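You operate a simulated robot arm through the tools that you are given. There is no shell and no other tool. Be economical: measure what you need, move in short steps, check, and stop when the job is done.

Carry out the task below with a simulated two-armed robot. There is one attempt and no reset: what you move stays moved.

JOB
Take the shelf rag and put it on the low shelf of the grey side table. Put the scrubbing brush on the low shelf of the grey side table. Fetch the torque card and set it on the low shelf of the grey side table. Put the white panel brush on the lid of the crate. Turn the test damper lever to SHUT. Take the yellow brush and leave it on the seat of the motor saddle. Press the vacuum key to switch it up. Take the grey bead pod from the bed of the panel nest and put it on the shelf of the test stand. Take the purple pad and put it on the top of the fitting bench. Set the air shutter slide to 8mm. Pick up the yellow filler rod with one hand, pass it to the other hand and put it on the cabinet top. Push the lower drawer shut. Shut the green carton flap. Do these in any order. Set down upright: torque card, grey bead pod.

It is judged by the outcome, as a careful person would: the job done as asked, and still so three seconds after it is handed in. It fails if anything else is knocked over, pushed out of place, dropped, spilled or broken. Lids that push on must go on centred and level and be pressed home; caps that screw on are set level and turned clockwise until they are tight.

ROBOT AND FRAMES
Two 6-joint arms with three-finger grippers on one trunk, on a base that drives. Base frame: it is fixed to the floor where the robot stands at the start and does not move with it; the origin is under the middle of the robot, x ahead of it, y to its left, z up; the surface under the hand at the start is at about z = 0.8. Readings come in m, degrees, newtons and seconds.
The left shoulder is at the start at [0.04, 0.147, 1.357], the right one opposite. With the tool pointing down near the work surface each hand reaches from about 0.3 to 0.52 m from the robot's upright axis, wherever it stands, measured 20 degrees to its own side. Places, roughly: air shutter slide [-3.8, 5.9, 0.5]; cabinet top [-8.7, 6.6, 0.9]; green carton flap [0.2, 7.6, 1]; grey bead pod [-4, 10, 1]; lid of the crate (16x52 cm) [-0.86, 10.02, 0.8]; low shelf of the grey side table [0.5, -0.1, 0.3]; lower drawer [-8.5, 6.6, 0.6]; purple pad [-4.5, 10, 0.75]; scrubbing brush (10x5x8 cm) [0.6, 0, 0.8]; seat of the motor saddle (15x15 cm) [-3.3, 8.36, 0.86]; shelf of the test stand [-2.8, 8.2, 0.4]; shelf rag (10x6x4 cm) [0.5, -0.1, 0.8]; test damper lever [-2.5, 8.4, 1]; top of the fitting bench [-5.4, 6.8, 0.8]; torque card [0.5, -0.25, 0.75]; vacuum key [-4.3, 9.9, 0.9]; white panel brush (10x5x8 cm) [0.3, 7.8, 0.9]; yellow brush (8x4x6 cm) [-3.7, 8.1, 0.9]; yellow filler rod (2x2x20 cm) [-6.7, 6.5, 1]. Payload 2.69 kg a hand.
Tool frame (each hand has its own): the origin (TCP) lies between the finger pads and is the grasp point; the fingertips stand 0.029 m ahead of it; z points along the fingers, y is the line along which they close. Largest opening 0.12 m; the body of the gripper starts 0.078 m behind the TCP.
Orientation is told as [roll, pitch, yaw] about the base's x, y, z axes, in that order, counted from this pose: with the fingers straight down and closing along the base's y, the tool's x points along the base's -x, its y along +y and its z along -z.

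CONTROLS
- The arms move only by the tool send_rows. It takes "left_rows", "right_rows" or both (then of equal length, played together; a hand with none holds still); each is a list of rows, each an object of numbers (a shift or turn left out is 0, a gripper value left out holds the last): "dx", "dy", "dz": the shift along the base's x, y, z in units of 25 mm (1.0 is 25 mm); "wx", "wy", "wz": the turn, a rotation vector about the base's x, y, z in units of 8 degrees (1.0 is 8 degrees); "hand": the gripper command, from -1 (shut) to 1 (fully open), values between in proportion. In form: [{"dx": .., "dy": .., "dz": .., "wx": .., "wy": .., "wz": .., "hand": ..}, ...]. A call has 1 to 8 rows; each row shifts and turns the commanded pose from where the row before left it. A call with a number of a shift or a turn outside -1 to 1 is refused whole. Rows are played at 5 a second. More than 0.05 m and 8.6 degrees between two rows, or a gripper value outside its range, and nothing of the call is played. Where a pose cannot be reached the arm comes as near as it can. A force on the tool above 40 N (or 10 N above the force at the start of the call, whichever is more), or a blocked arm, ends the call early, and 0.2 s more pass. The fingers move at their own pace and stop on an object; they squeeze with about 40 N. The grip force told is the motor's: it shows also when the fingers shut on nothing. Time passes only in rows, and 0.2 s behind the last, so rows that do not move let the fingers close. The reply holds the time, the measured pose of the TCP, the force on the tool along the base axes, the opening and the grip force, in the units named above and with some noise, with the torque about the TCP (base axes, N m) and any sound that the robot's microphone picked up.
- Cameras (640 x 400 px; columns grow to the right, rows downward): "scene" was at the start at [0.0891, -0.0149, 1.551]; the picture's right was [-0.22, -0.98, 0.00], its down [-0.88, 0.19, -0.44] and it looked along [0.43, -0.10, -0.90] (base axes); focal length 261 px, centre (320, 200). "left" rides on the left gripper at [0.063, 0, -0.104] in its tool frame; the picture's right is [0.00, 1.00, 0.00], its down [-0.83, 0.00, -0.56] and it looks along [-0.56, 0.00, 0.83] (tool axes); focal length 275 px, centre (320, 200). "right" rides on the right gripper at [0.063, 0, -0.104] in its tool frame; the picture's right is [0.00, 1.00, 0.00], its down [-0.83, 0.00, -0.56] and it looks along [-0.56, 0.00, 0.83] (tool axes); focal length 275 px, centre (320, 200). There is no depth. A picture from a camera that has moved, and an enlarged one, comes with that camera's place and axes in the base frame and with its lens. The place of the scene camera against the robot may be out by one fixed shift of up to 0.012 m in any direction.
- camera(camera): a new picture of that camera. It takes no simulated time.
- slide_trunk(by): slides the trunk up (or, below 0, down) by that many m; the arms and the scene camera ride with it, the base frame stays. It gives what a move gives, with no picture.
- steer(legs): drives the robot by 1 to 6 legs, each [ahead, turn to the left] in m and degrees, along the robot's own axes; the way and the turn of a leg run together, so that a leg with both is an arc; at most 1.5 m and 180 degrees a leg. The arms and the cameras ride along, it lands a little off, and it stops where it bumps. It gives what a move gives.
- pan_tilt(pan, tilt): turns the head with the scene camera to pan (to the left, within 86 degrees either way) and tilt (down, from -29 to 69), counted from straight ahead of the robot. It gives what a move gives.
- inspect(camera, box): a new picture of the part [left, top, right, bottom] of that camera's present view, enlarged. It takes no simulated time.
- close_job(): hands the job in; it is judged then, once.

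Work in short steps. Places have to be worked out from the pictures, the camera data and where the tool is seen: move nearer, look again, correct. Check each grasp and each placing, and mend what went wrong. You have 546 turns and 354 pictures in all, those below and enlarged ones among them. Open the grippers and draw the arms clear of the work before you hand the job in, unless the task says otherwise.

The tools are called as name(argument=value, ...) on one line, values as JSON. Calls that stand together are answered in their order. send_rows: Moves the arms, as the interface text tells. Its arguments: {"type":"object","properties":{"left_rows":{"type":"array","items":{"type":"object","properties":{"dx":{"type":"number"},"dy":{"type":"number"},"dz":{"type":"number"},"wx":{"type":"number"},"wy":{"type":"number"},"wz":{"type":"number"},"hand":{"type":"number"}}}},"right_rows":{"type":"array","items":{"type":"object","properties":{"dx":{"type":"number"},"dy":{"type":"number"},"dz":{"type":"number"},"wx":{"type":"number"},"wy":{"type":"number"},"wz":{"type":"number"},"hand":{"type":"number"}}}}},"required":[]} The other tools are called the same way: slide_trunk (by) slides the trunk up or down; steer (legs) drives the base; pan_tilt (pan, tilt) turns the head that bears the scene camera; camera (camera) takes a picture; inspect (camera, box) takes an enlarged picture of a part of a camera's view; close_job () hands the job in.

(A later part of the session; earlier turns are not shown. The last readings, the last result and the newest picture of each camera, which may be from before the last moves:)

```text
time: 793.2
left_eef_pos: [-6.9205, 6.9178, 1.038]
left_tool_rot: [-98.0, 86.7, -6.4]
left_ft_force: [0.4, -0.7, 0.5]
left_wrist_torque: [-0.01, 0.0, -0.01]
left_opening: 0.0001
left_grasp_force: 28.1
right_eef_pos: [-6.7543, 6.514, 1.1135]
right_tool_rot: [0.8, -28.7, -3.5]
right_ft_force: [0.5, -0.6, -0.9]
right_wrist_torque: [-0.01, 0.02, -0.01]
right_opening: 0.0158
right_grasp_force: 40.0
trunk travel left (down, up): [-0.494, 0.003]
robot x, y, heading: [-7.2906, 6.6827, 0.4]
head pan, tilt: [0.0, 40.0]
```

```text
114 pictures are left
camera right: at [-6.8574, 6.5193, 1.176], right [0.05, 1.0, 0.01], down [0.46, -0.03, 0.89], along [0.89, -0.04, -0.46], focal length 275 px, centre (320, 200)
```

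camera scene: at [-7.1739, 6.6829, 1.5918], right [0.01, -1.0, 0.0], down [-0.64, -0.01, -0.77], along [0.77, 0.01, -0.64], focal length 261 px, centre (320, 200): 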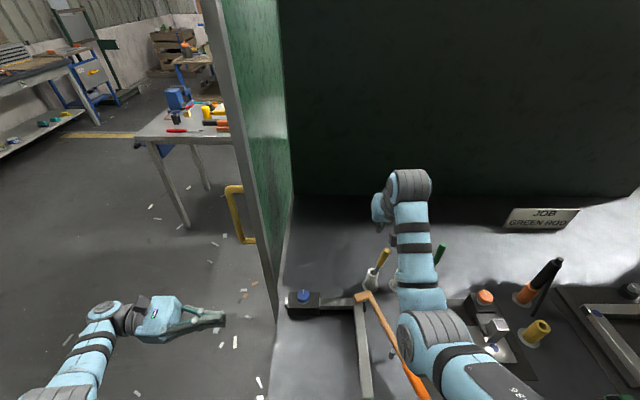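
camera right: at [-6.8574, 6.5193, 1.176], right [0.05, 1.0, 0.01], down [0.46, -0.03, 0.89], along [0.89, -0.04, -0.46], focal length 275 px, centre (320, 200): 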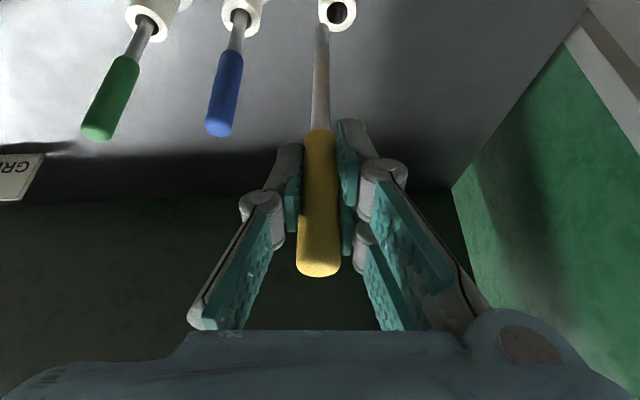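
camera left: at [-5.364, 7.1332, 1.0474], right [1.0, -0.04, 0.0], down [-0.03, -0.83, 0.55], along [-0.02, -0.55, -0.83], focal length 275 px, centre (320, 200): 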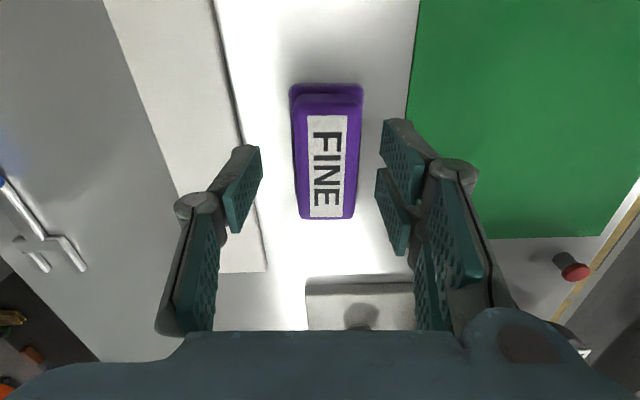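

Rod is out of the cup. Raise slightly and back away 0.33 m.

send_rows(right_rows=[{"dz": 0.5}, {"dz": 0.4}])

steer(legs=[[-0.33, 0]])

camera(camera="scene")

camera(camera="left")

```text
time: 793.8
left_eef_pos: [-6.9192, 6.917, 1.0389]
left_tool_rot: [-98.0, 86.8, -6.5]
left_ft_force: [0.4, 0.0, 0.6]
left_wrist_torque: [-0.03, 0.02, 0.0]
left_opening: 0.0001
left_grasp_force: 28.1
right_eef_pos: [-6.7529, 6.5131, 1.1372]
right_tool_rot: [0.9, -28.7, -3.5]
right_ft_force: [0.8, 0.2, -0.7]
right_wrist_torque: [-0.01, 0.0, 0.0]
right_opening: 0.0154
right_grasp_force: 40.1
trunk travel left (down, up): [-0.494, 0.003]
robot x, y, heading: [-7.2865, 6.6833, 0.6]
head pan, tilt: [0.0, 40.0]
```

```text
time: 796.0
left_eef_pos: [-7.2485, 6.9132, 1.0379]
left_tool_rot: [-98.4, 86.9, -6.9]
left_ft_force: [1.0, 0.3, -0.3]
left_wrist_torque: [-0.06, 0.01, -0.02]
left_opening: 0.0004
left_grasp_force: 28.8
right_eef_pos: [-7.0834, 6.5093, 1.1373]
right_tool_rot: [0.9, -28.7, -3.6]
right_ft_force: [1.1, -0.2, -0.9]
right_wrist_torque: [0.05, 0.0, 0.02]
right_opening: 0.0154
right_grasp_force: 39.5
trunk travel left (down, up): [-0.494, 0.003]
robot x, y, heading: [-7.621, 6.6762, 0.7]
head pan, tilt: [0.0, 40.0]
```

```text
113 pictures are left
camera scene: at [-7.502, 6.6794, 1.5915], right [0.01, -1.0, 0.0], down [-0.64, -0.01, -0.76], along [0.76, 0.01, -0.64], focal length 261 px, centre (320, 200)
```

scene: 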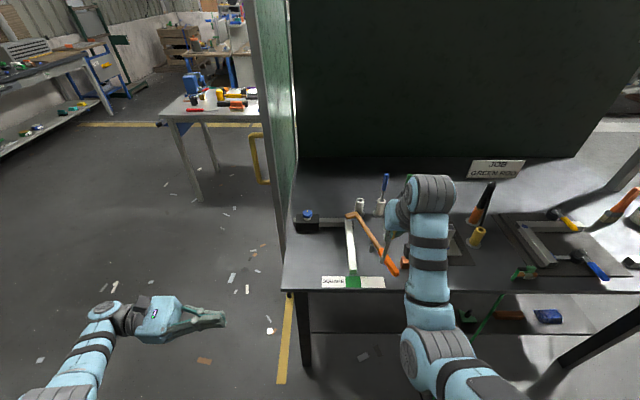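

```text
112 pictures are left
camera left: at [-7.2547, 7.0167, 1.0987], right [-1.0, -0.03, -0.06], down [0.03, 0.55, -0.83], along [0.05, -0.83, -0.55], focal length 275 px, centre (320, 200)
```

left: 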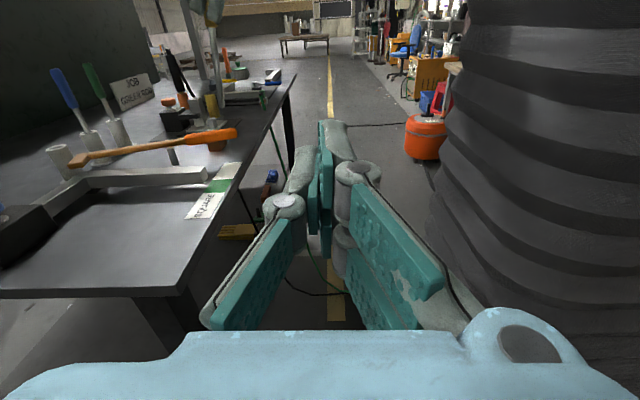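

Rod is securely held. For the handover: tilt the right tool to ~10°, bring the rod to the centre; the left tool approaches from the upper left at 45° and grips ~11 cm lower.

send_rows(right_rows=[{"wy": 0.8, "dy": 0.8}, {"wy": 0.8, "dy": 0.8}, {"wy": 0.7, "dy": 0.8}, {"dy": 0.8}, {"dy": 0.8}, {"dy": 0.7}, {}, {}], left_rows=[{"wx": 0.8, "dz": 0.8}, {"wx": 0.8, "dz": 0.8}, {"wx": 0.8, "dz": 0.8}, {"wx": 0.8, "dz": 0.8, "hand": 0.3}, {"wx": 0.8, "dz": 0.8, "dx": 0.8}, {"wx": 0.8, "dz": 0.8, "dx": 0.8}, {"wx": 0.8, "dz": 0.8, "dx": 0.8}, {"dx": 0.8, "dz": 0.8}])

camera(camera="left")

camera(camera="right")

```text
time: 797.8
left_eef_pos: [-7.192, 6.9126, 1.1829]
left_tool_rot: [-5.8, 45.8, 85.4]
left_ft_force: [0.5, 0.6, -0.1]
left_wrist_torque: [-0.01, 0.01, 0.0]
left_opening: 0.0779
left_grasp_force: 0.0
left hand out of reach, approached as far as the arm can: row 7, 8
right_eef_pos: [-7.0798, 6.6271, 1.1329]
right_tool_rot: [-0.2, -10.4, -3.2]
right_ft_force: [0.6, -0.1, -0.7]
right_wrist_torque: [0.01, 0.0, 0.01]
right_opening: 0.0157
right_grasp_force: 39.9
right hand out of reach, approached as far as the arm can: row 2
trunk travel left (down, up): [-0.494, 0.003]
robot x, y, heading: [-7.6175, 6.6788, 0.6]
head pan, tilt: [0.0, 40.0]
```

```text
111 pictures are left
camera left: at [-7.1996, 6.9427, 1.2985], right [-1.0, 0.01, -0.07], down [0.03, 0.98, -0.21], along [0.07, -0.21, -0.97], focal length 275 px, centre (320, 200)
```

left: 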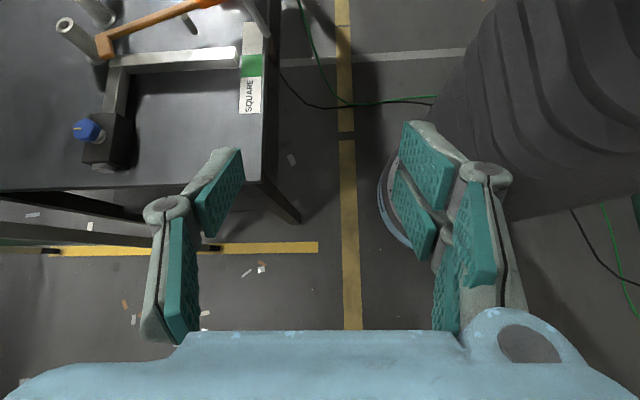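

```text
110 pictures are left
camera right: at [-7.1583, 6.6321, 1.224], right [0.05, 1.0, 0.0], down [0.72, -0.03, 0.7], along [0.7, -0.04, -0.72], focal length 275 px, centre (320, 200)
```

right: 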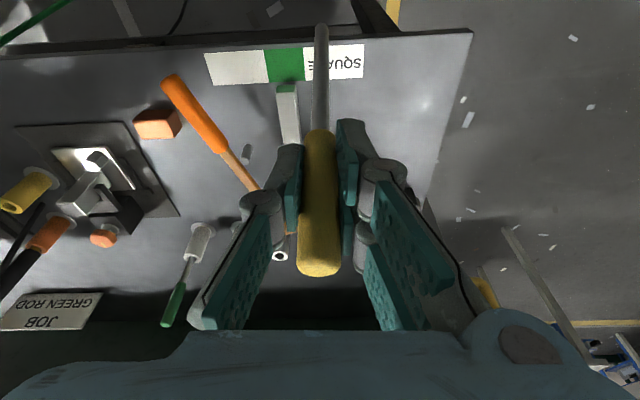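

Rod geometry known: 11 cm below the right grip it is at (−7.098,6.628,1.024). Move the left hand to a pre-grasp along its axis.

send_rows(left_rows=[{"dx": 0.6, "dy": -0.9}, {"dx": 0.6, "dy": -0.9}, {"dx": 0.6, "dy": -0.9}, {"dx": 0.6, "dy": -0.9}, {"dx": 0.6, "dy": -0.9}, {"dx": 0.6, "dy": -0.9}, {"dx": 0.1, "dy": -0.3}, {}])

camera(camera="left")

```text
time: 799.6
left_eef_pos: [-7.1036, 6.7726, 1.156]
left_tool_rot: [-4.8, 45.5, 85.5]
left_ft_force: [0.1, 0.0, -0.5]
left_wrist_torque: [-0.01, 0.0, -0.03]
left_opening: 0.0783
left_grasp_force: 0.1
left hand out of reach, approached as far as the arm can: row 1, 2, 3
right_eef_pos: [-7.0784, 6.6264, 1.1331]
right_tool_rot: [-0.3, -10.3, -3.2]
right_ft_force: [0.6, -0.4, -0.7]
right_wrist_torque: [0.05, -0.02, -0.03]
right_opening: 0.0157
right_grasp_force: 40.0
trunk travel left (down, up): [-0.494, 0.003]
robot x, y, heading: [-7.6197, 6.6781, 0.6]
head pan, tilt: [0.0, 40.0]
```

```text
109 pictures are left
camera left: at [-7.1102, 6.8012, 1.2726], right [-1.0, 0.02, -0.06], down [0.04, 0.98, -0.2], along [0.05, -0.21, -0.98], focal length 275 px, centre (320, 200)
```

left: 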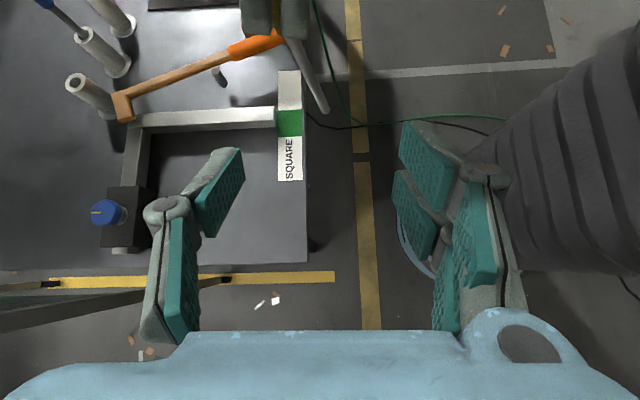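

Rod bottom visible between the fingers' path. Advance along the tool axis.

send_rows(left_rows=[{"dy": -0.8, "dz": -0.7}, {"dy": -0.8, "dz": -0.7}, {"dy": -0.8, "dz": -0.7}, {"dy": -0.8, "dz": -0.7}, {"dy": -0.8, "dz": -0.7}, {"dy": -0.8, "dz": -0.7}, {"dy": -0.9, "dz": -0.7}, {}])

camera(camera="left")

```text
time: 801.4
left_eef_pos: [-7.1044, 6.6304, 1.034]
left_tool_rot: [-4.8, 45.3, 85.3]
left_ft_force: [-3.3, 3.6, -0.7]
left_wrist_torque: [-0.45, -0.48, 0.1]
left_opening: 0.0778
left_grasp_force: 0.0
right_eef_pos: [-7.0776, 6.6228, 1.1326]
right_tool_rot: [-0.7, -10.4, -3.6]
right_ft_force: [2.7, -3.7, -0.7]
right_wrist_torque: [0.18, 0.16, -0.03]
right_opening: 0.0155
right_grasp_force: 39.4
trunk travel left (down, up): [-0.494, 0.003]
robot x, y, heading: [-7.617, 6.6799, 0.5]
head pan, tilt: [0.0, 40.0]
stopped in row 8 (right hand): the force on the tool passed its limit at 42 N (the readings are from after the stop); the commanded pose is now the measured one
```

```text
108 pictures are left
camera left: at [-7.1104, 6.66, 1.1511], right [-1.0, 0.02, -0.06], down [0.04, 0.98, -0.2], along [0.06, -0.2, -0.98], focal length 275 px, centre (320, 200)
```

left: 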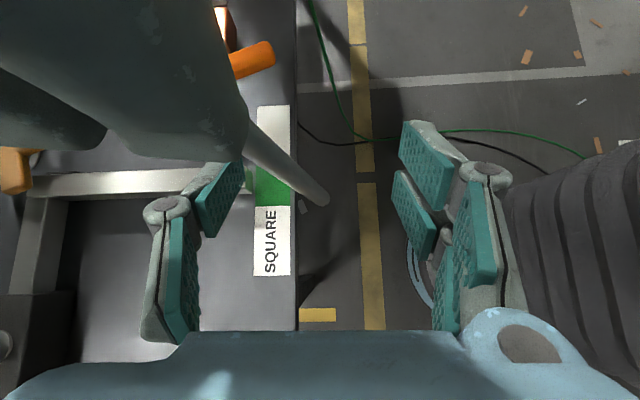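

The rod lies between the left pads (about 1 cm toward +x); slight contact between hands. Lower 1 cm, shift +8 mm, then close the left gripper.

send_rows(left_rows=[{"dz": -0.4, "dx": 0.3}, {}])

send_rows(left_rows=[{"hand": -0.2}, {"hand": -0.5}, {"hand": -0.8}, {"hand": -1}, {}, {}])

camera(camera="left")

```text
time: 802.0
left_eef_pos: [-7.0962, 6.6309, 1.0242]
left_tool_rot: [-4.8, 45.3, 85.5]
left_ft_force: [-0.1, 2.6, 0.7]
left_wrist_torque: [-0.26, 0.05, 0.0]
left_opening: 0.0781
left_grasp_force: 0.0
right_eef_pos: [-7.0778, 6.6218, 1.1323]
right_tool_rot: [-0.7, -10.4, -3.5]
right_ft_force: [0.3, -1.9, -0.8]
right_wrist_torque: [0.04, 0.0, 0.08]
right_opening: 0.0155
right_grasp_force: 39.6
trunk travel left (down, up): [-0.494, 0.003]
robot x, y, heading: [-7.6193, 6.6804, 0.4]
head pan, tilt: [0.0, 40.0]
```

```text
time: 803.4
left_eef_pos: [-7.0957, 6.6316, 1.0253]
left_tool_rot: [-5.0, 45.2, 85.7]
left_ft_force: [23.8, 0.7, -8.5]
left_wrist_torque: [-0.06, 1.47, 0.12]
left_opening: 0.0178
left_grasp_force: 40.3
right_eef_pos: [-7.078, 6.6236, 1.1315]
right_tool_rot: [-0.8, -10.3, -3.6]
right_ft_force: [-24.4, 0.1, 10.5]
right_wrist_torque: [0.1, 1.28, 0.04]
right_opening: 0.0155
right_grasp_force: 39.9
trunk travel left (down, up): [-0.494, 0.003]
robot x, y, heading: [-7.6223, 6.684, 0.7]
head pan, tilt: [0.0, 40.0]
```

```text
107 pictures are left
camera left: at [-7.1028, 6.6609, 1.1412], right [-1.0, 0.02, -0.06], down [0.03, 0.98, -0.2], along [0.06, -0.2, -0.98], focal length 275 px, centre (320, 200)
```

left: 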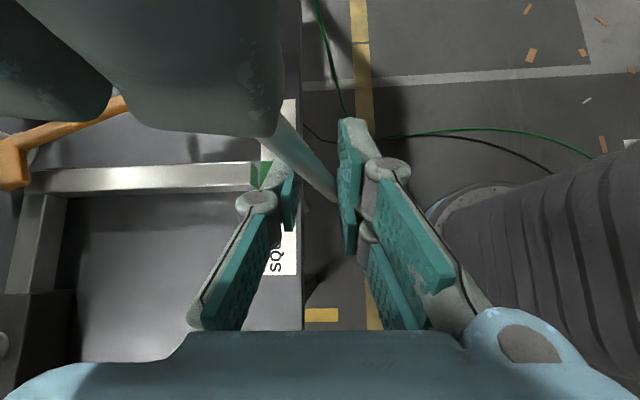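

Both hands hold the rod. Release the right hand and withdraw it forward, then up.

send_rows(right_rows=[{"hand": -0.6}, {"hand": -0.2}, {"hand": 0.1}, {}])

camera(camera="right")

```text
time: 804.1
left_eef_pos: [-7.0965, 6.6362, 1.0223]
left_tool_rot: [-4.6, 45.1, 85.7]
left_ft_force: [-0.3, 38.9, 0.3]
left_wrist_torque: [-4.98, -0.08, 0.2]
left_opening: 0.0093
left_grasp_force: 37.0
right_eef_pos: [-7.0751, 6.6146, 1.1319]
right_tool_rot: [-1.5, -10.8, -4.1]
right_ft_force: [0.4, -37.9, 0.5]
right_wrist_torque: [0.72, 0.03, 0.58]
right_opening: 0.041
right_grasp_force: 0.1
trunk travel left (down, up): [-0.494, 0.003]
robot x, y, heading: [-7.6175, 6.6772, 0.8]
head pan, tilt: [0.0, 40.0]
stopped in row 3 (left hand): the force on the tool passed its limit at 46 N (the readings are from after the stop); the commanded pose is now the measured one
```

```text
106 pictures are left
camera right: at [-7.1547, 6.6237, 1.2223], right [0.07, 1.0, -0.03], down [0.71, -0.03, 0.7], along [0.7, -0.07, -0.71], focal length 275 px, centre (320, 200)
```

right: 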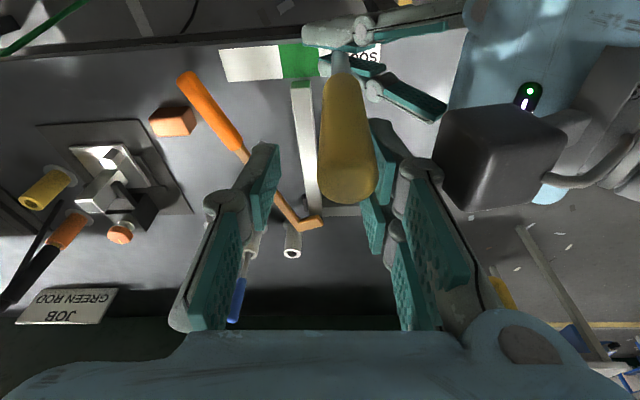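

The right finger presses on the left hand's camera housing. Slide the right hand forward (+x) out of the way.

send_rows(right_rows=[{"dy": -0.15, "dx": 0.4}, {"dx": 0.5}, {"dx": 0.5}, {"dx": 0.5}])

camera(camera="right")

```text
time: 805.1
left_eef_pos: [-7.0977, 6.6337, 1.0234]
left_tool_rot: [-4.7, 45.1, 85.5]
left_ft_force: [0.2, -0.5, 0.1]
left_wrist_torque: [0.01, -0.01, 0.01]
left_opening: 0.0093
left_grasp_force: 37.2
right_eef_pos: [-7.0288, 6.6145, 1.1331]
right_tool_rot: [-1.1, -10.8, -3.8]
right_ft_force: [0.7, 1.2, 0.4]
right_wrist_torque: [0.0, -0.02, 0.0]
right_opening: 0.0659
right_grasp_force: 0.1
trunk travel left (down, up): [-0.494, 0.003]
robot x, y, heading: [-7.6169, 6.6799, 0.4]
head pan, tilt: [0.0, 40.0]
```

```text
105 pictures are left
camera right: at [-7.1076, 6.6222, 1.2235], right [0.07, 1.0, -0.02], down [0.71, -0.03, 0.7], along [0.7, -0.06, -0.71], focal length 275 px, centre (320, 200)
```

right: 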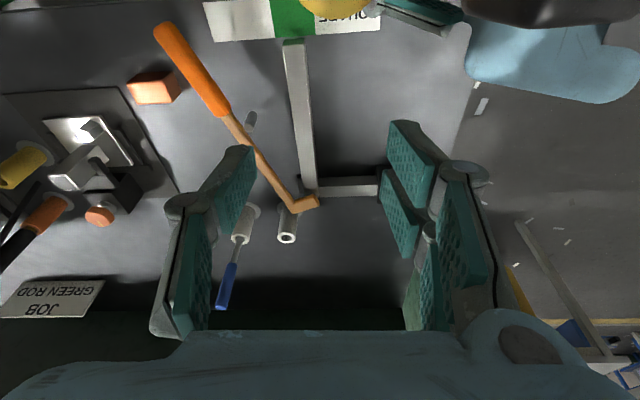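

Handover done; right hand is free. Move it away to the right, and check the rod in the left grip.

send_rows(right_rows=[{"dy": -1}, {"dy": -1}, {"dy": -1}, {"dy": -1, "hand": -1}, {"dy": -1, "dz": -0.8}, {"dy": -1, "dz": -0.8}, {"dx": -0.5, "dz": -0.8}, {"dx": -0.5, "dz": -0.8}])

camera(camera="left")

camera(camera="scene")

```text
time: 806.9
left_eef_pos: [-7.0979, 6.6332, 1.0227]
left_tool_rot: [-4.8, 45.3, 85.5]
left_ft_force: [-0.3, -0.3, 0.0]
left_wrist_torque: [-0.03, 0.01, -0.05]
left_opening: 0.0097
left_grasp_force: 36.5
right_eef_pos: [-7.0553, 6.4656, 1.0525]
right_tool_rot: [-1.2, -10.9, -3.9]
right_ft_force: [-0.2, 0.6, -1.4]
right_wrist_torque: [0.05, -0.03, -0.01]
right_opening: 0.0001
right_grasp_force: 28.9
trunk travel left (down, up): [-0.494, 0.003]
robot x, y, heading: [-7.6178, 6.6813, 1.0]
head pan, tilt: [0.0, 40.0]
```

```text
104 pictures are left
camera left: at [-7.1036, 6.6625, 1.1402], right [-1.0, 0.02, -0.06], down [0.03, 0.98, -0.2], along [0.06, -0.2, -0.98], focal length 275 px, centre (320, 200)
```

left: 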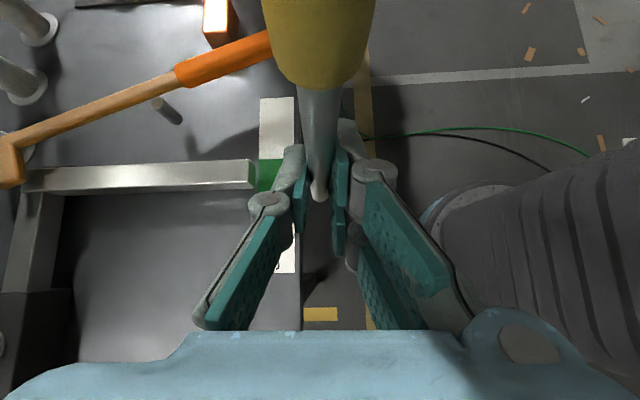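

```text
103 pictures are left
camera scene: at [-7.5064, 6.6792, 1.5918], right [0.01, -1.0, 0.0], down [-0.64, -0.01, -0.77], along [0.77, 0.01, -0.64], focal length 261 px, centre (320, 200)
```

scene: 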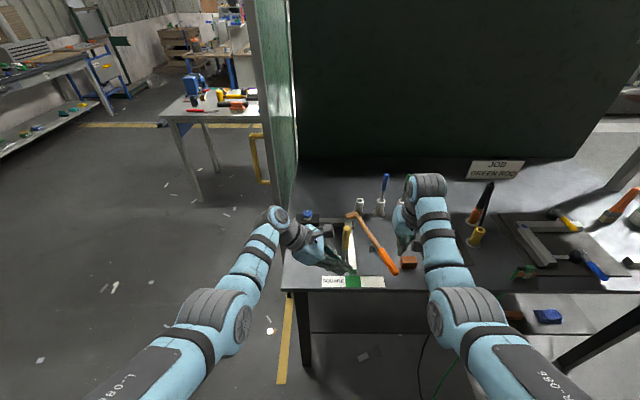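

The left hand now holds the rod at its lower end. I'll reorient stepwise (tool vertical → yaw 0 → tilt forward 45°) so the rod becomes horizontal pointing back to me. First move the right hand further away and rotate the left to vertical.

send_rows(right_rows=[{"dy": -1}, {"dy": -1}, {"dy": -1}, {"dy": -1}, {"dy": -1}, {"dy": -1}])

send_rows(left_rows=[{"wx": 0.9}, {"wx": 0.9}, {"wx": 0.9}, {"wx": 0.9}, {"wx": 0.9}, {"wx": 0.9}, {"wx": 0.3}])

camera(camera="left")

```text
time: 808.3
left_eef_pos: [-7.0972, 6.6321, 1.023]
left_tool_rot: [-4.8, 45.1, 85.5]
left_ft_force: [0.3, 0.3, -0.6]
left_wrist_torque: [0.01, -0.01, -0.01]
left_opening: 0.0092
left_grasp_force: 36.5
right_eef_pos: [-7.0536, 6.3152, 1.0507]
right_tool_rot: [-1.0, -10.6, -3.9]
right_ft_force: [-0.8, 0.8, -0.9]
right_wrist_torque: [0.03, -0.03, 0.01]
right_opening: 0.0001
right_grasp_force: 28.9
trunk travel left (down, up): [-0.494, 0.003]
robot x, y, heading: [-7.6176, 6.6802, 0.5]
head pan, tilt: [0.0, 40.0]
```

```text
time: 809.9
left_eef_pos: [-7.0982, 6.6851, 1.0248]
left_tool_rot: [-1.5, -0.4, 86.8]
left_ft_force: [0.4, 0.8, -0.7]
left_wrist_torque: [0.02, 0.03, -0.03]
left_opening: 0.0092
left_grasp_force: 36.9
left hand out of reach, approached as far as the arm can: row 5, 6, 7
right_eef_pos: [-7.0544, 6.3157, 1.0521]
right_tool_rot: [-1.1, -10.7, -3.9]
right_ft_force: [0.5, 0.1, -0.2]
right_wrist_torque: [0.01, 0.03, -0.01]
right_opening: 0.0001
right_grasp_force: 28.6
trunk travel left (down, up): [-0.494, 0.003]
robot x, y, heading: [-7.6182, 6.6743, 0.7]
head pan, tilt: [0.0, 40.0]
```

```text
102 pictures are left
camera left: at [-7.1034, 6.6204, 1.1279], right [-1.0, 0.06, -0.03], down [0.03, 0.83, 0.56], along [0.06, 0.56, -0.83], focal length 275 px, centre (320, 200)
```

left: 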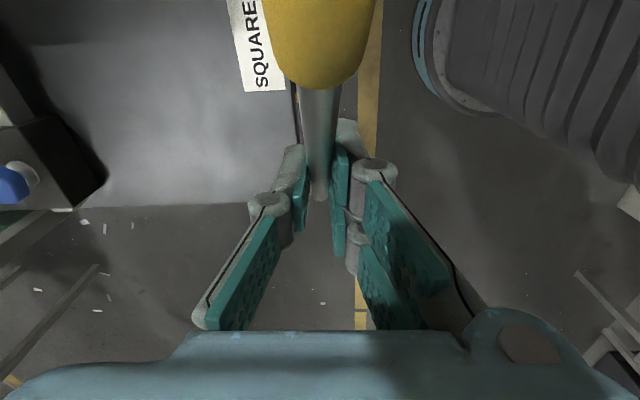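

Now yaw back to 0 while shifting left.

send_rows(left_rows=[{"wz": -1, "dy": 0.5}, {"wz": -1, "dy": 0.5}, {"wz": -1, "dy": 0.5}, {"wz": -1, "dy": 0.5}, {"wz": -1, "dy": 0.5}, {"wz": -1, "dy": 0.5}, {"wz": -1, "dy": 0.5}, {"wz": -1, "dy": 0.5}])

send_rows(left_rows=[{"wz": -1}, {"wz": -1}, {"wz": -0.8}, {"wy": -0.9}, {"wy": -0.9}, {"wy": -0.9}, {"wy": -0.9}, {"wy": -0.9}])

camera(camera="left")

camera(camera="scene")

```text
time: 811.7
left_eef_pos: [-7.0713, 6.7762, 1.0185]
left_tool_rot: [-1.6, -0.1, 22.7]
left_ft_force: [-0.4, 0.9, 0.1]
left_wrist_torque: [0.03, -0.02, -0.02]
left_opening: 0.0094
left_grasp_force: 37.0
left hand out of reach, approached as far as the arm can: row 2, 3, 4, 6, 8
right_eef_pos: [-7.0548, 6.3166, 1.0531]
right_tool_rot: [-1.1, -10.8, -4.0]
right_ft_force: [0.5, -0.7, 0.3]
right_wrist_torque: [0.02, -0.03, 0.02]
right_opening: 0.0
right_grasp_force: 28.6
trunk travel left (down, up): [-0.494, 0.003]
robot x, y, heading: [-7.6184, 6.6779, 0.8]
head pan, tilt: [0.0, 40.0]
```

```text
time: 813.5
left_eef_pos: [-6.9748, 6.752, 0.9871]
left_tool_rot: [-1.8, -36.4, 0.5]
left_ft_force: [-0.2, -0.4, -0.7]
left_wrist_torque: [0.01, -0.05, 0.0]
left_opening: 0.0092
left_grasp_force: 36.8
left hand out of reach, approached as far as the arm can: row 4, 5, 6, 7, 8
right_eef_pos: [-7.0548, 6.3159, 1.0519]
right_tool_rot: [-1.0, -10.6, -3.9]
right_ft_force: [0.0, -0.7, -0.1]
right_wrist_torque: [0.02, -0.01, 0.04]
right_opening: 0.0001
right_grasp_force: 29.0
trunk travel left (down, up): [-0.494, 0.003]
robot x, y, heading: [-7.6173, 6.6792, 0.6]
head pan, tilt: [0.0, 40.0]
```

```text
101 pictures are left
camera left: at [-7.087, 6.7528, 1.0324], right [0.01, 1.0, -0.02], down [0.34, 0.02, 0.94], along [0.94, -0.02, -0.34], focal length 275 px, centre (320, 200)
```

left: 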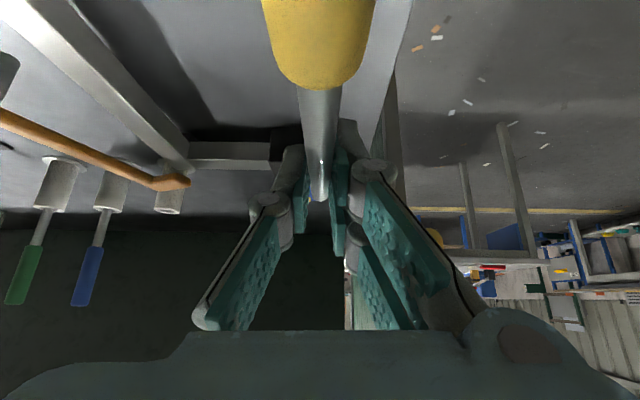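

```text
100 pictures are left
camera scene: at [-7.5056, 6.6785, 1.5918], right [0.01, -1.0, 0.0], down [-0.64, -0.01, -0.77], along [0.77, 0.01, -0.64], focal length 261 px, centre (320, 200)
```

scene: 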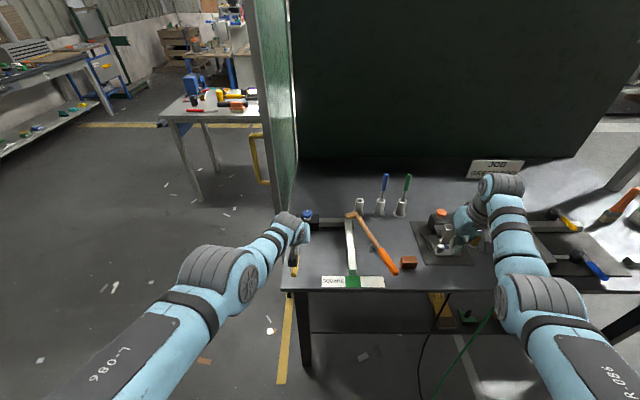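

The left arm is stretched out; retract it.

send_rows(left_rows=[{"dx": -1, "dz": 0.3}, {"dx": -1, "dz": 0.3}, {"dx": -1}, {"dx": -1}, {"dx": -1}])

```text
time: 814.7
left_eef_pos: [-6.9977, 6.7237, 0.9591]
left_tool_rot: [-1.9, -36.4, 0.5]
left_ft_force: [-0.5, 0.0, -0.2]
left_wrist_torque: [0.01, -0.04, 0.0]
left_opening: 0.0092
left_grasp_force: 36.3
left hand out of reach, approached as far as the arm can: row 1, 2, 3, 4, 5
right_eef_pos: [-7.0549, 6.3164, 1.0521]
right_tool_rot: [-1.0, -10.7, -3.9]
right_ft_force: [-0.4, -0.1, -0.1]
right_wrist_torque: [-0.03, 0.0, 0.02]
right_opening: 0.0
right_grasp_force: 29.0
trunk travel left (down, up): [-0.494, 0.003]
robot x, y, heading: [-7.62, 6.6801, 0.7]
head pan, tilt: [0.0, 40.0]
```

Locked again; back the robot clear of the table, then lower to unlock.

steer(legs=[[-0.17, 0]])

send_rows(left_rows=[{"dz": -1, "dy": 0.5}, {"dz": -1, "dy": 0.5}, {"dz": -1, "dy": 0.5}, {"dz": -1, "dy": 0.5}, {"dz": -1}, {"dx": -0.8}, {"dx": -0.8}])

camera(camera="scene")

```text
time: 816.2
left_eef_pos: [-7.1658, 6.7214, 0.957]
left_tool_rot: [-1.8, -36.1, 0.6]
left_ft_force: [0.0, -1.1, 0.2]
left_wrist_torque: [0.0, -0.04, -0.06]
left_opening: 0.0094
left_grasp_force: 37.0
right_eef_pos: [-7.2216, 6.3141, 1.0497]
right_tool_rot: [-1.0, -10.6, -3.9]
right_ft_force: [0.4, -0.3, 0.9]
right_wrist_torque: [-0.03, 0.03, -0.01]
right_opening: 0.0
right_grasp_force: 28.1
trunk travel left (down, up): [-0.494, 0.003]
robot x, y, heading: [-7.7904, 6.6797, 0.6]
head pan, tilt: [0.0, 40.0]
```

```text
time: 817.8
left_eef_pos: [-7.2463, 6.7737, 0.87]
left_tool_rot: [-1.2, -36.9, 0.3]
left_ft_force: [-0.5, -0.3, 0.6]
left_wrist_torque: [-0.06, 0.0, 0.01]
left_opening: 0.0095
left_grasp_force: 36.5
left hand out of reach, approached as far as the arm can: row 1, 2, 3, 4, 5
right_eef_pos: [-7.2267, 6.3156, 1.0521]
right_tool_rot: [-1.1, -10.8, -3.9]
right_ft_force: [-0.1, 0.9, 0.3]
right_wrist_torque: [0.0, 0.0, -0.03]
right_opening: 0.0
right_grasp_force: 28.1
trunk travel left (down, up): [-0.494, 0.003]
robot x, y, heading: [-7.7903, 6.6799, 0.7]
head pan, tilt: [0.0, 40.0]
```

```text
99 pictures are left
camera scene: at [-7.6784, 6.6775, 1.5919], right [0.01, -1.0, 0.0], down [-0.64, -0.01, -0.77], along [0.77, 0.01, -0.64], focal length 261 px, centre (320, 200)
```

scene: 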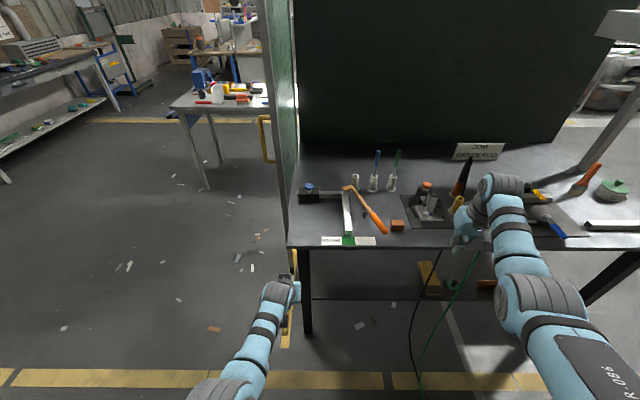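

Unlocked. Draw in, raise a little and complete the tilt to 45°.

send_rows(left_rows=[{"dx": -0.8, "dy": 0.5}, {"dx": -0.8, "dy": 0.5}, {"dz": 0.8, "dy": 0.5}, {"dz": 0.8}, {"wy": -0.6, "dz": 0.6}, {"wy": -0.5}, {}], right_rows=[{"wy": 0.7}, {"wy": 0.65}, {}, {}, {}, {}, {}])

camera(camera="left")

camera(camera="scene")

```text
time: 819.4
left_eef_pos: [-7.2881, 6.8171, 0.9205]
left_tool_rot: [0.0, -45.5, -0.7]
left_ft_force: [-0.9, -0.4, 0.7]
left_wrist_torque: [0.02, -0.04, -0.02]
left_opening: 0.009
left_grasp_force: 36.4
right_eef_pos: [-7.2402, 6.3206, 1.0533]
right_tool_rot: [-1.8, 0.0, -3.8]
right_ft_force: [0.0, -0.1, -0.5]
right_wrist_torque: [-0.03, 0.04, 0.02]
right_opening: 0.0
right_grasp_force: 28.4
right hand out of reach, approached as far as the arm can: row 2
trunk travel left (down, up): [-0.494, 0.003]
robot x, y, heading: [-7.7902, 6.6776, 0.9]
head pan, tilt: [0.0, 40.0]
```

```text
98 pictures are left
camera left: at [-7.4056, 6.8178, 0.9475], right [0.01, 1.0, 0.0], down [0.18, -0.01, 0.98], along [0.98, -0.01, -0.18], focal length 275 px, centre (320, 200)
```

left: 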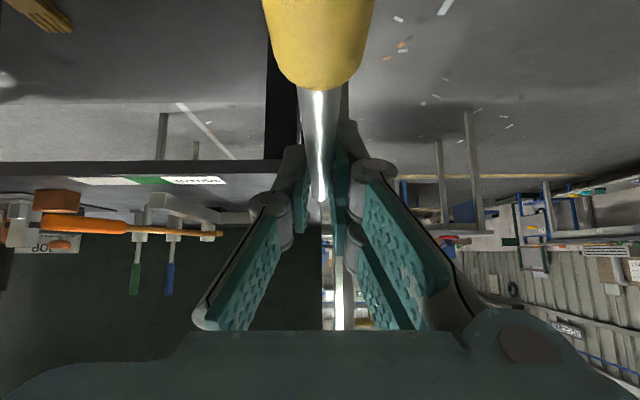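

```text
97 pictures are left
camera scene: at [-7.6761, 6.6767, 1.5918], right [0.01, -1.0, 0.0], down [-0.64, -0.01, -0.77], along [0.77, 0.01, -0.64], focal length 261 px, centre (320, 200)
```

scene: 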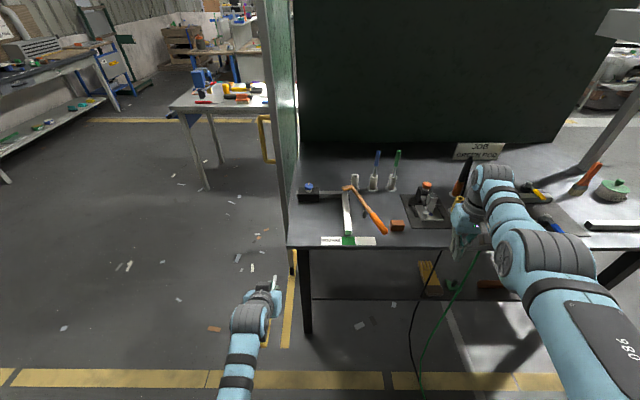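

The rod is now horizontal in the left hand, pointing back toward me. Turn around to face the green cabinet to the west.

send_rows(right_rows=[{"dy": 0.8}, {"dy": 0.8}, {"dy": 0.8}, {"dy": 0.8}], left_rows=[{"dz": 0.8}, {"dz": 0.8}, {}, {}])

steer(legs=[[0.1, 0], [0, 90], [0.08, 0], [0, 90]])

pan_tilt(pan=0, tilt=40)

camera(camera="scene")

```text
time: 820.6
left_eef_pos: [-7.2917, 6.833, 0.953]
left_tool_rot: [2.8, -45.0, -2.3]
left_ft_force: [-0.1, -0.1, 0.0]
left_wrist_torque: [-0.01, -0.02, 0.01]
left_opening: 0.0091
left_grasp_force: 36.7
right_eef_pos: [-7.2402, 6.4008, 1.0526]
right_tool_rot: [-1.8, 0.1, -3.9]
right_ft_force: [-0.6, -0.2, -0.2]
right_wrist_torque: [-0.03, 0.02, 0.01]
right_opening: 0.0001
right_grasp_force: 28.2
trunk travel left (down, up): [-0.494, 0.003]
robot x, y, heading: [-7.7929, 6.6781, 0.5]
head pan, tilt: [0.0, 40.0]
stopped in row 4 (left hand): the arm was blocked; the commanded pose is now the measured one
```

```text
time: 829.9
left_eef_pos: [-8.1933, 6.6233, 0.9542]
left_tool_rot: [2.8, -44.9, 175.6]
left_ft_force: [-0.4, -1.2, 0.7]
left_wrist_torque: [0.03, 0.03, 0.01]
left_opening: 0.0094
left_grasp_force: 36.4
right_eef_pos: [-8.227, 7.0557, 1.0536]
right_tool_rot: [-1.7, 0.0, 173.9]
right_ft_force: [0.9, 0.4, 0.7]
right_wrist_torque: [-0.02, -0.01, -0.01]
right_opening: 0.0001
right_grasp_force: 28.3
trunk travel left (down, up): [-0.494, 0.003]
robot x, y, heading: [-7.6907, 6.7568, 178.5]
head pan, tilt: [0.0, 40.0]
```

```text
time: 830.5
left_eef_pos: [-8.1922, 6.6216, 0.9539]
left_tool_rot: [3.0, -44.9, 175.5]
left_ft_force: [-0.8, -0.6, 0.6]
left_wrist_torque: [-0.03, 0.0, 0.0]
left_opening: 0.0092
left_grasp_force: 36.7
right_eef_pos: [-8.226, 7.056, 1.0519]
right_tool_rot: [-1.8, 0.0, 173.8]
right_ft_force: [1.5, -0.4, 0.1]
right_wrist_torque: [0.01, 0.01, 0.0]
right_opening: 0.0001
right_grasp_force: 28.5
trunk travel left (down, up): [-0.494, 0.003]
robot x, y, heading: [-7.6895, 6.7561, 178.4]
head pan, tilt: [0.0, 40.0]
```

```text
96 pictures are left
camera scene: at [-7.7866, 6.7597, 1.5918], right [0.03, 1.0, 0.0], down [0.64, -0.02, -0.77], along [-0.77, 0.02, -0.64], focal length 261 px, centre (320, 200)
```

scene: 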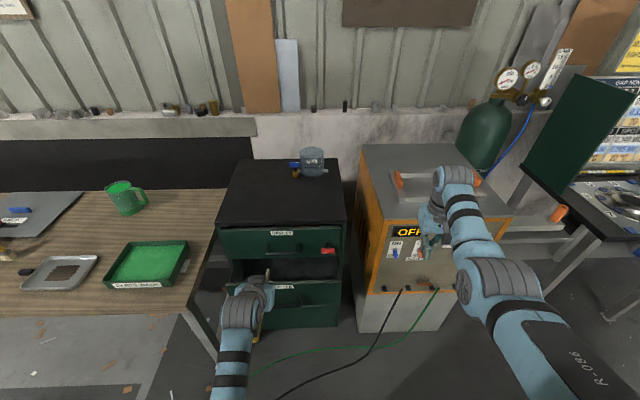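

Cabinet top spans x −8.46…−8.96, y 6.41…6.88 (z≈0.9). I'll first push the open SEALS drawer shut with the right hand: move it to y≈6.85, tilt it forward, and lower the trunk.

send_rows(right_rows=[{"dy": -1}, {"dy": -1}, {"dy": -1, "wy": 1}, {"dy": -1, "wy": 1}, {"dy": -1, "wy": 1}, {"dy": -1, "wy": 1}, {"dy": -1, "wy": 1}, {"dy": -0.5, "wy": 0.6}])

slide_trunk(by=-0.3)

camera(camera="scene")

camera(camera="right")

```text
time: 832.5
left_eef_pos: [-8.1926, 6.6217, 0.9535]
left_tool_rot: [3.0, -45.0, 175.4]
left_ft_force: [-0.5, -0.3, 0.6]
left_wrist_torque: [-0.01, 0.02, -0.01]
left_opening: 0.0092
left_grasp_force: 36.7
right_eef_pos: [-8.2734, 6.9387, 1.1198]
right_tool_rot: [-5.7, -53.5, 175.6]
right_ft_force: [-0.5, -0.6, -0.2]
right_wrist_torque: [0.03, -0.01, -0.02]
right_opening: 0.0
right_grasp_force: 29.0
right hand out of reach, approached as far as the arm can: row 8
trunk travel left (down, up): [-0.494, 0.003]
robot x, y, heading: [-7.6879, 6.7569, 178.1]
head pan, tilt: [0.0, 40.0]
stopped in row 8 (right hand): the arm was blocked; the commanded pose is now the measured one
```

```text
time: 835.5
left_eef_pos: [-8.1941, 6.6169, 0.6554]
left_tool_rot: [3.7, -45.1, 174.8]
left_ft_force: [-0.2, 0.6, -0.3]
left_wrist_torque: [0.0, 0.0, -0.01]
left_opening: 0.0093
left_grasp_force: 36.9
right_eef_pos: [-8.2724, 6.9393, 0.819]
right_tool_rot: [-5.7, -53.4, 175.5]
right_ft_force: [0.7, 0.2, 0.4]
right_wrist_torque: [-0.04, 0.01, 0.02]
right_opening: 0.0
right_grasp_force: 29.0
trunk travel left (down, up): [-0.194, 0.303]
robot x, y, heading: [-7.6937, 6.7573, 178.4]
head pan, tilt: [0.0, 40.0]
```

```text
95 pictures are left
camera scene: at [-7.7865, 6.7594, 1.2927], right [0.03, 1.0, 0.0], down [0.64, -0.02, -0.77], along [-0.77, 0.02, -0.64], focal length 261 px, centre (320, 200)
```

scene: 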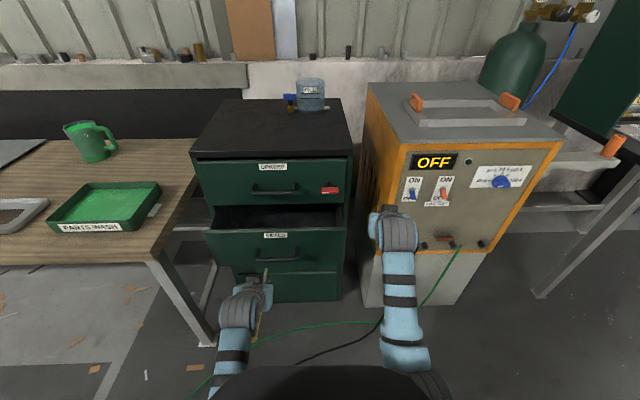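

```text
94 pictures are left
camera right: at [-8.1507, 6.9195, 0.8303], right [-0.15, -0.99, -0.06], down [-0.06, -0.05, 1.0], along [-0.99, 0.16, -0.05], focal length 275 px, centre (320, 200)
```

right: 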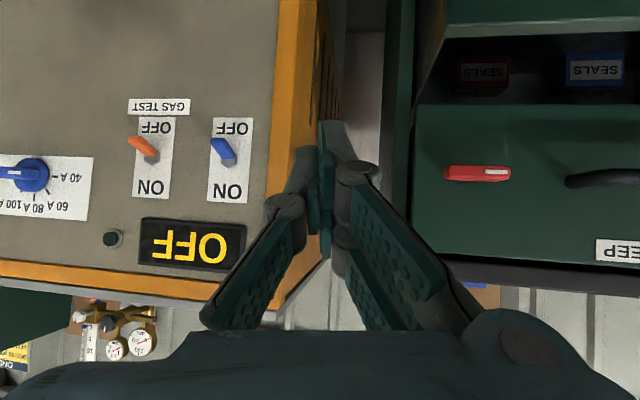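

SEALS drawer front is z 0.51–0.71 at x≈−8.34. Bring the right hand to (−8.27,6.80,0.63).

send_rows(right_rows=[{"dz": -1, "dy": -0.5}, {"dz": -1, "dy": -0.7}, {"dz": -1, "dy": -0.8}, {"dz": -1, "dy": -0.8}, {"dz": -1, "dy": -0.8}, {"dz": -1, "dy": -0.8}, {"dz": -1, "dy": -0.8}, {"dz": -0.6, "dy": -0.3}])

camera(camera="right")

camera(camera="scene")

```text
time: 836.6
left_eef_pos: [-8.1932, 6.6172, 0.6548]
left_tool_rot: [3.8, -45.0, 174.8]
left_ft_force: [0.7, 0.0, -0.1]
left_wrist_torque: [-0.01, 0.01, -0.03]
left_opening: 0.0091
left_grasp_force: 36.9
right_eef_pos: [-8.301, 6.9422, 0.7385]
right_tool_rot: [-18.4, -57.5, -177.5]
right_ft_force: [-0.3, -0.7, 0.4]
right_wrist_torque: [0.02, 0.0, 0.01]
right_opening: 0.0002
right_grasp_force: 28.3
right hand out of reach, approached as far as the arm can: row 5
trunk travel left (down, up): [-0.194, 0.303]
robot x, y, heading: [-7.6902, 6.7531, 178.4]
head pan, tilt: [0.0, 40.0]
stopped in row 5 (right hand): the arm was blocked; the commanded pose is now the measured one
```

```text
93 pictures are left
camera right: at [-8.1816, 6.9154, 0.7382], right [-0.22, -0.96, -0.17], down [0.0, -0.18, 0.98], along [-0.98, 0.22, 0.04], focal length 275 px, centre (320, 200)
```

right: 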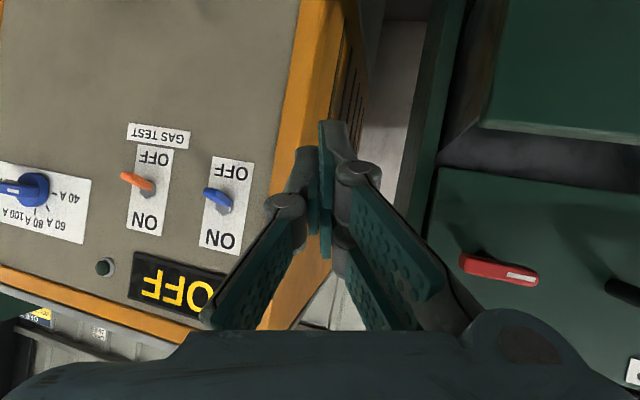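

```text
92 pictures are left
camera scene: at [-7.7868, 6.7596, 1.2927], right [0.03, 1.0, 0.0], down [0.64, -0.02, -0.77], along [-0.77, 0.02, -0.64], focal length 261 px, centre (320, 200)
```

scene: 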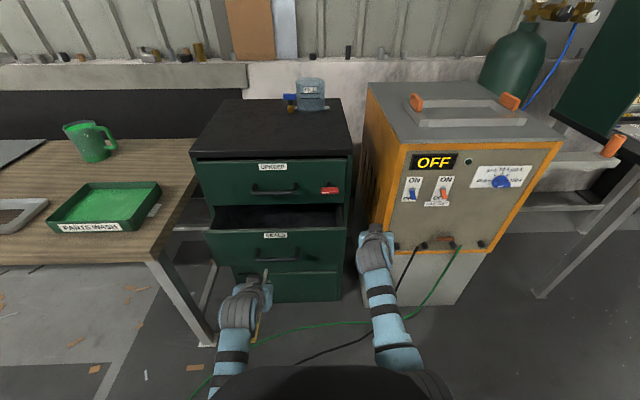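

The right elbow is blocked by the chest in this pose. I'll place the rod first; raise the trunk and bring the right hand back to a neutral pose.

slide_trunk(by=0.3)

send_rows(right_rows=[{"wy": -1, "dy": 0.5, "dx": -0.3}, {"wy": -1, "dy": 0.5, "dx": -0.3}, {"wy": -1, "dy": 0.5}, {"wy": -1, "dy": 0.5}, {"wy": -1, "dy": 0.3}, {"wy": -1}, {"wy": -1}, {}])

camera(camera="scene")

```text
time: 839.6
left_eef_pos: [-8.194, 6.6174, 0.9551]
left_tool_rot: [3.7, -45.0, 174.9]
left_ft_force: [0.1, -0.5, -0.1]
left_wrist_torque: [-0.03, 0.05, -0.03]
left_opening: 0.0091
left_grasp_force: 36.7
right_eef_pos: [-8.2997, 6.9428, 1.0365]
right_tool_rot: [-18.4, -57.2, -177.5]
right_ft_force: [0.4, 0.0, 0.6]
right_wrist_torque: [0.01, -0.01, 0.03]
right_opening: 0.0001
right_grasp_force: 28.3
trunk travel left (down, up): [-0.494, 0.003]
robot x, y, heading: [-7.6862, 6.7548, 178.2]
head pan, tilt: [0.0, 40.0]
```

```text
time: 841.4
left_eef_pos: [-8.1938, 6.618, 0.9537]
left_tool_rot: [3.6, -45.0, 174.9]
left_ft_force: [0.3, -0.4, 0.4]
left_wrist_torque: [0.03, 0.08, -0.02]
left_opening: 0.0091
left_grasp_force: 37.0
right_eef_pos: [-8.2472, 6.9944, 1.0447]
right_tool_rot: [-15.9, -1.3, -178.9]
right_ft_force: [-0.8, -0.1, 0.4]
right_wrist_torque: [-0.03, 0.06, -0.01]
right_opening: 0.0
right_grasp_force: 29.0
right hand out of reach, approached as far as the arm can: row 5, 6, 7
trunk travel left (down, up): [-0.494, 0.003]
robot x, y, heading: [-7.685, 6.7576, 178.3]
head pan, tilt: [0.0, 40.0]
```

```text
91 pictures are left
camera scene: at [-7.7869, 6.7594, 1.5918], right [0.03, 1.0, 0.0], down [0.64, -0.02, -0.77], along [-0.77, 0.02, -0.64], focal length 261 px, centre (320, 200)
```

scene: 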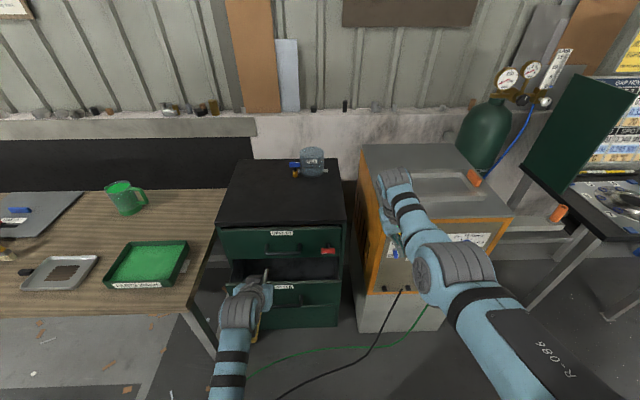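

Level the right hand and tuck it toward y≈6.9; then drive toward the cabinet and look with the left camera.

send_rows(right_rows=[{"wx": -1, "dy": -0.8, "dx": 0.6}, {"wx": -1, "dy": -0.8, "dx": 0.6}, {"dy": -0.8, "dx": 0.6}, {"dy": -0.8, "dx": 0.4}])

steer(legs=[[0.3, 1]])

camera(camera="scene")

camera(camera="left")

```text
time: 842.4
left_eef_pos: [-8.1926, 6.616, 0.9537]
left_tool_rot: [3.6, -44.9, 175.1]
left_ft_force: [-1.4, 0.3, -0.6]
left_wrist_torque: [-0.02, 0.04, -0.03]
left_opening: 0.0092
left_grasp_force: 36.7
right_eef_pos: [-8.1915, 6.9113, 1.0447]
right_tool_rot: [0.0, -1.6, -179.4]
right_ft_force: [-0.5, 0.6, 0.4]
right_wrist_torque: [0.03, 0.01, -0.01]
right_opening: 0.0002
right_grasp_force: 28.3
trunk travel left (down, up): [-0.494, 0.003]
robot x, y, heading: [-7.6901, 6.7575, 178.3]
head pan, tilt: [0.0, 40.0]
```

```text
time: 844.4
left_eef_pos: [-8.4927, 6.6137, 0.9559]
left_tool_rot: [3.7, -45.1, 175.8]
left_ft_force: [0.5, -0.5, 0.5]
left_wrist_torque: [0.02, 0.03, -0.01]
left_opening: 0.0091
left_grasp_force: 36.5
right_eef_pos: [-8.4976, 6.9104, 1.0457]
right_tool_rot: [0.1, -1.9, -178.2]
right_ft_force: [0.3, 1.2, 0.1]
right_wrist_torque: [0.01, 0.03, 0.01]
right_opening: 0.0
right_grasp_force: 28.1
trunk travel left (down, up): [-0.494, 0.003]
robot x, y, heading: [-7.9909, 6.7668, 179.1]
head pan, tilt: [0.0, 40.0]
```

```text
90 pictures are left
camera scene: at [-8.0865, 6.7637, 1.5921], right [0.01, 1.0, 0.0], down [0.64, -0.01, -0.77], along [-0.77, 0.01, -0.64], focal length 261 px, centre (320, 200)
```

scene: 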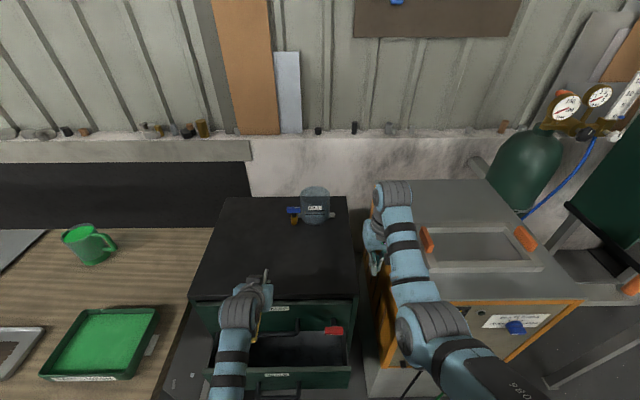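

```text
89 pictures are left
camera left: at [-8.3728, 6.6113, 0.9827], right [-0.03, -1.0, 0.05], down [-0.19, 0.05, 0.98], along [-0.98, 0.02, -0.19], focal length 275 px, centre (320, 200)
```

left: 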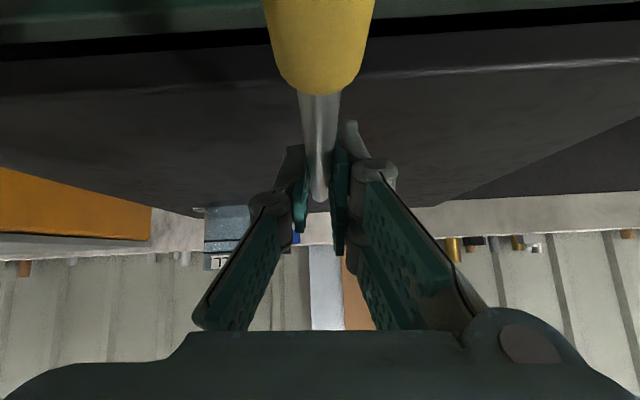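

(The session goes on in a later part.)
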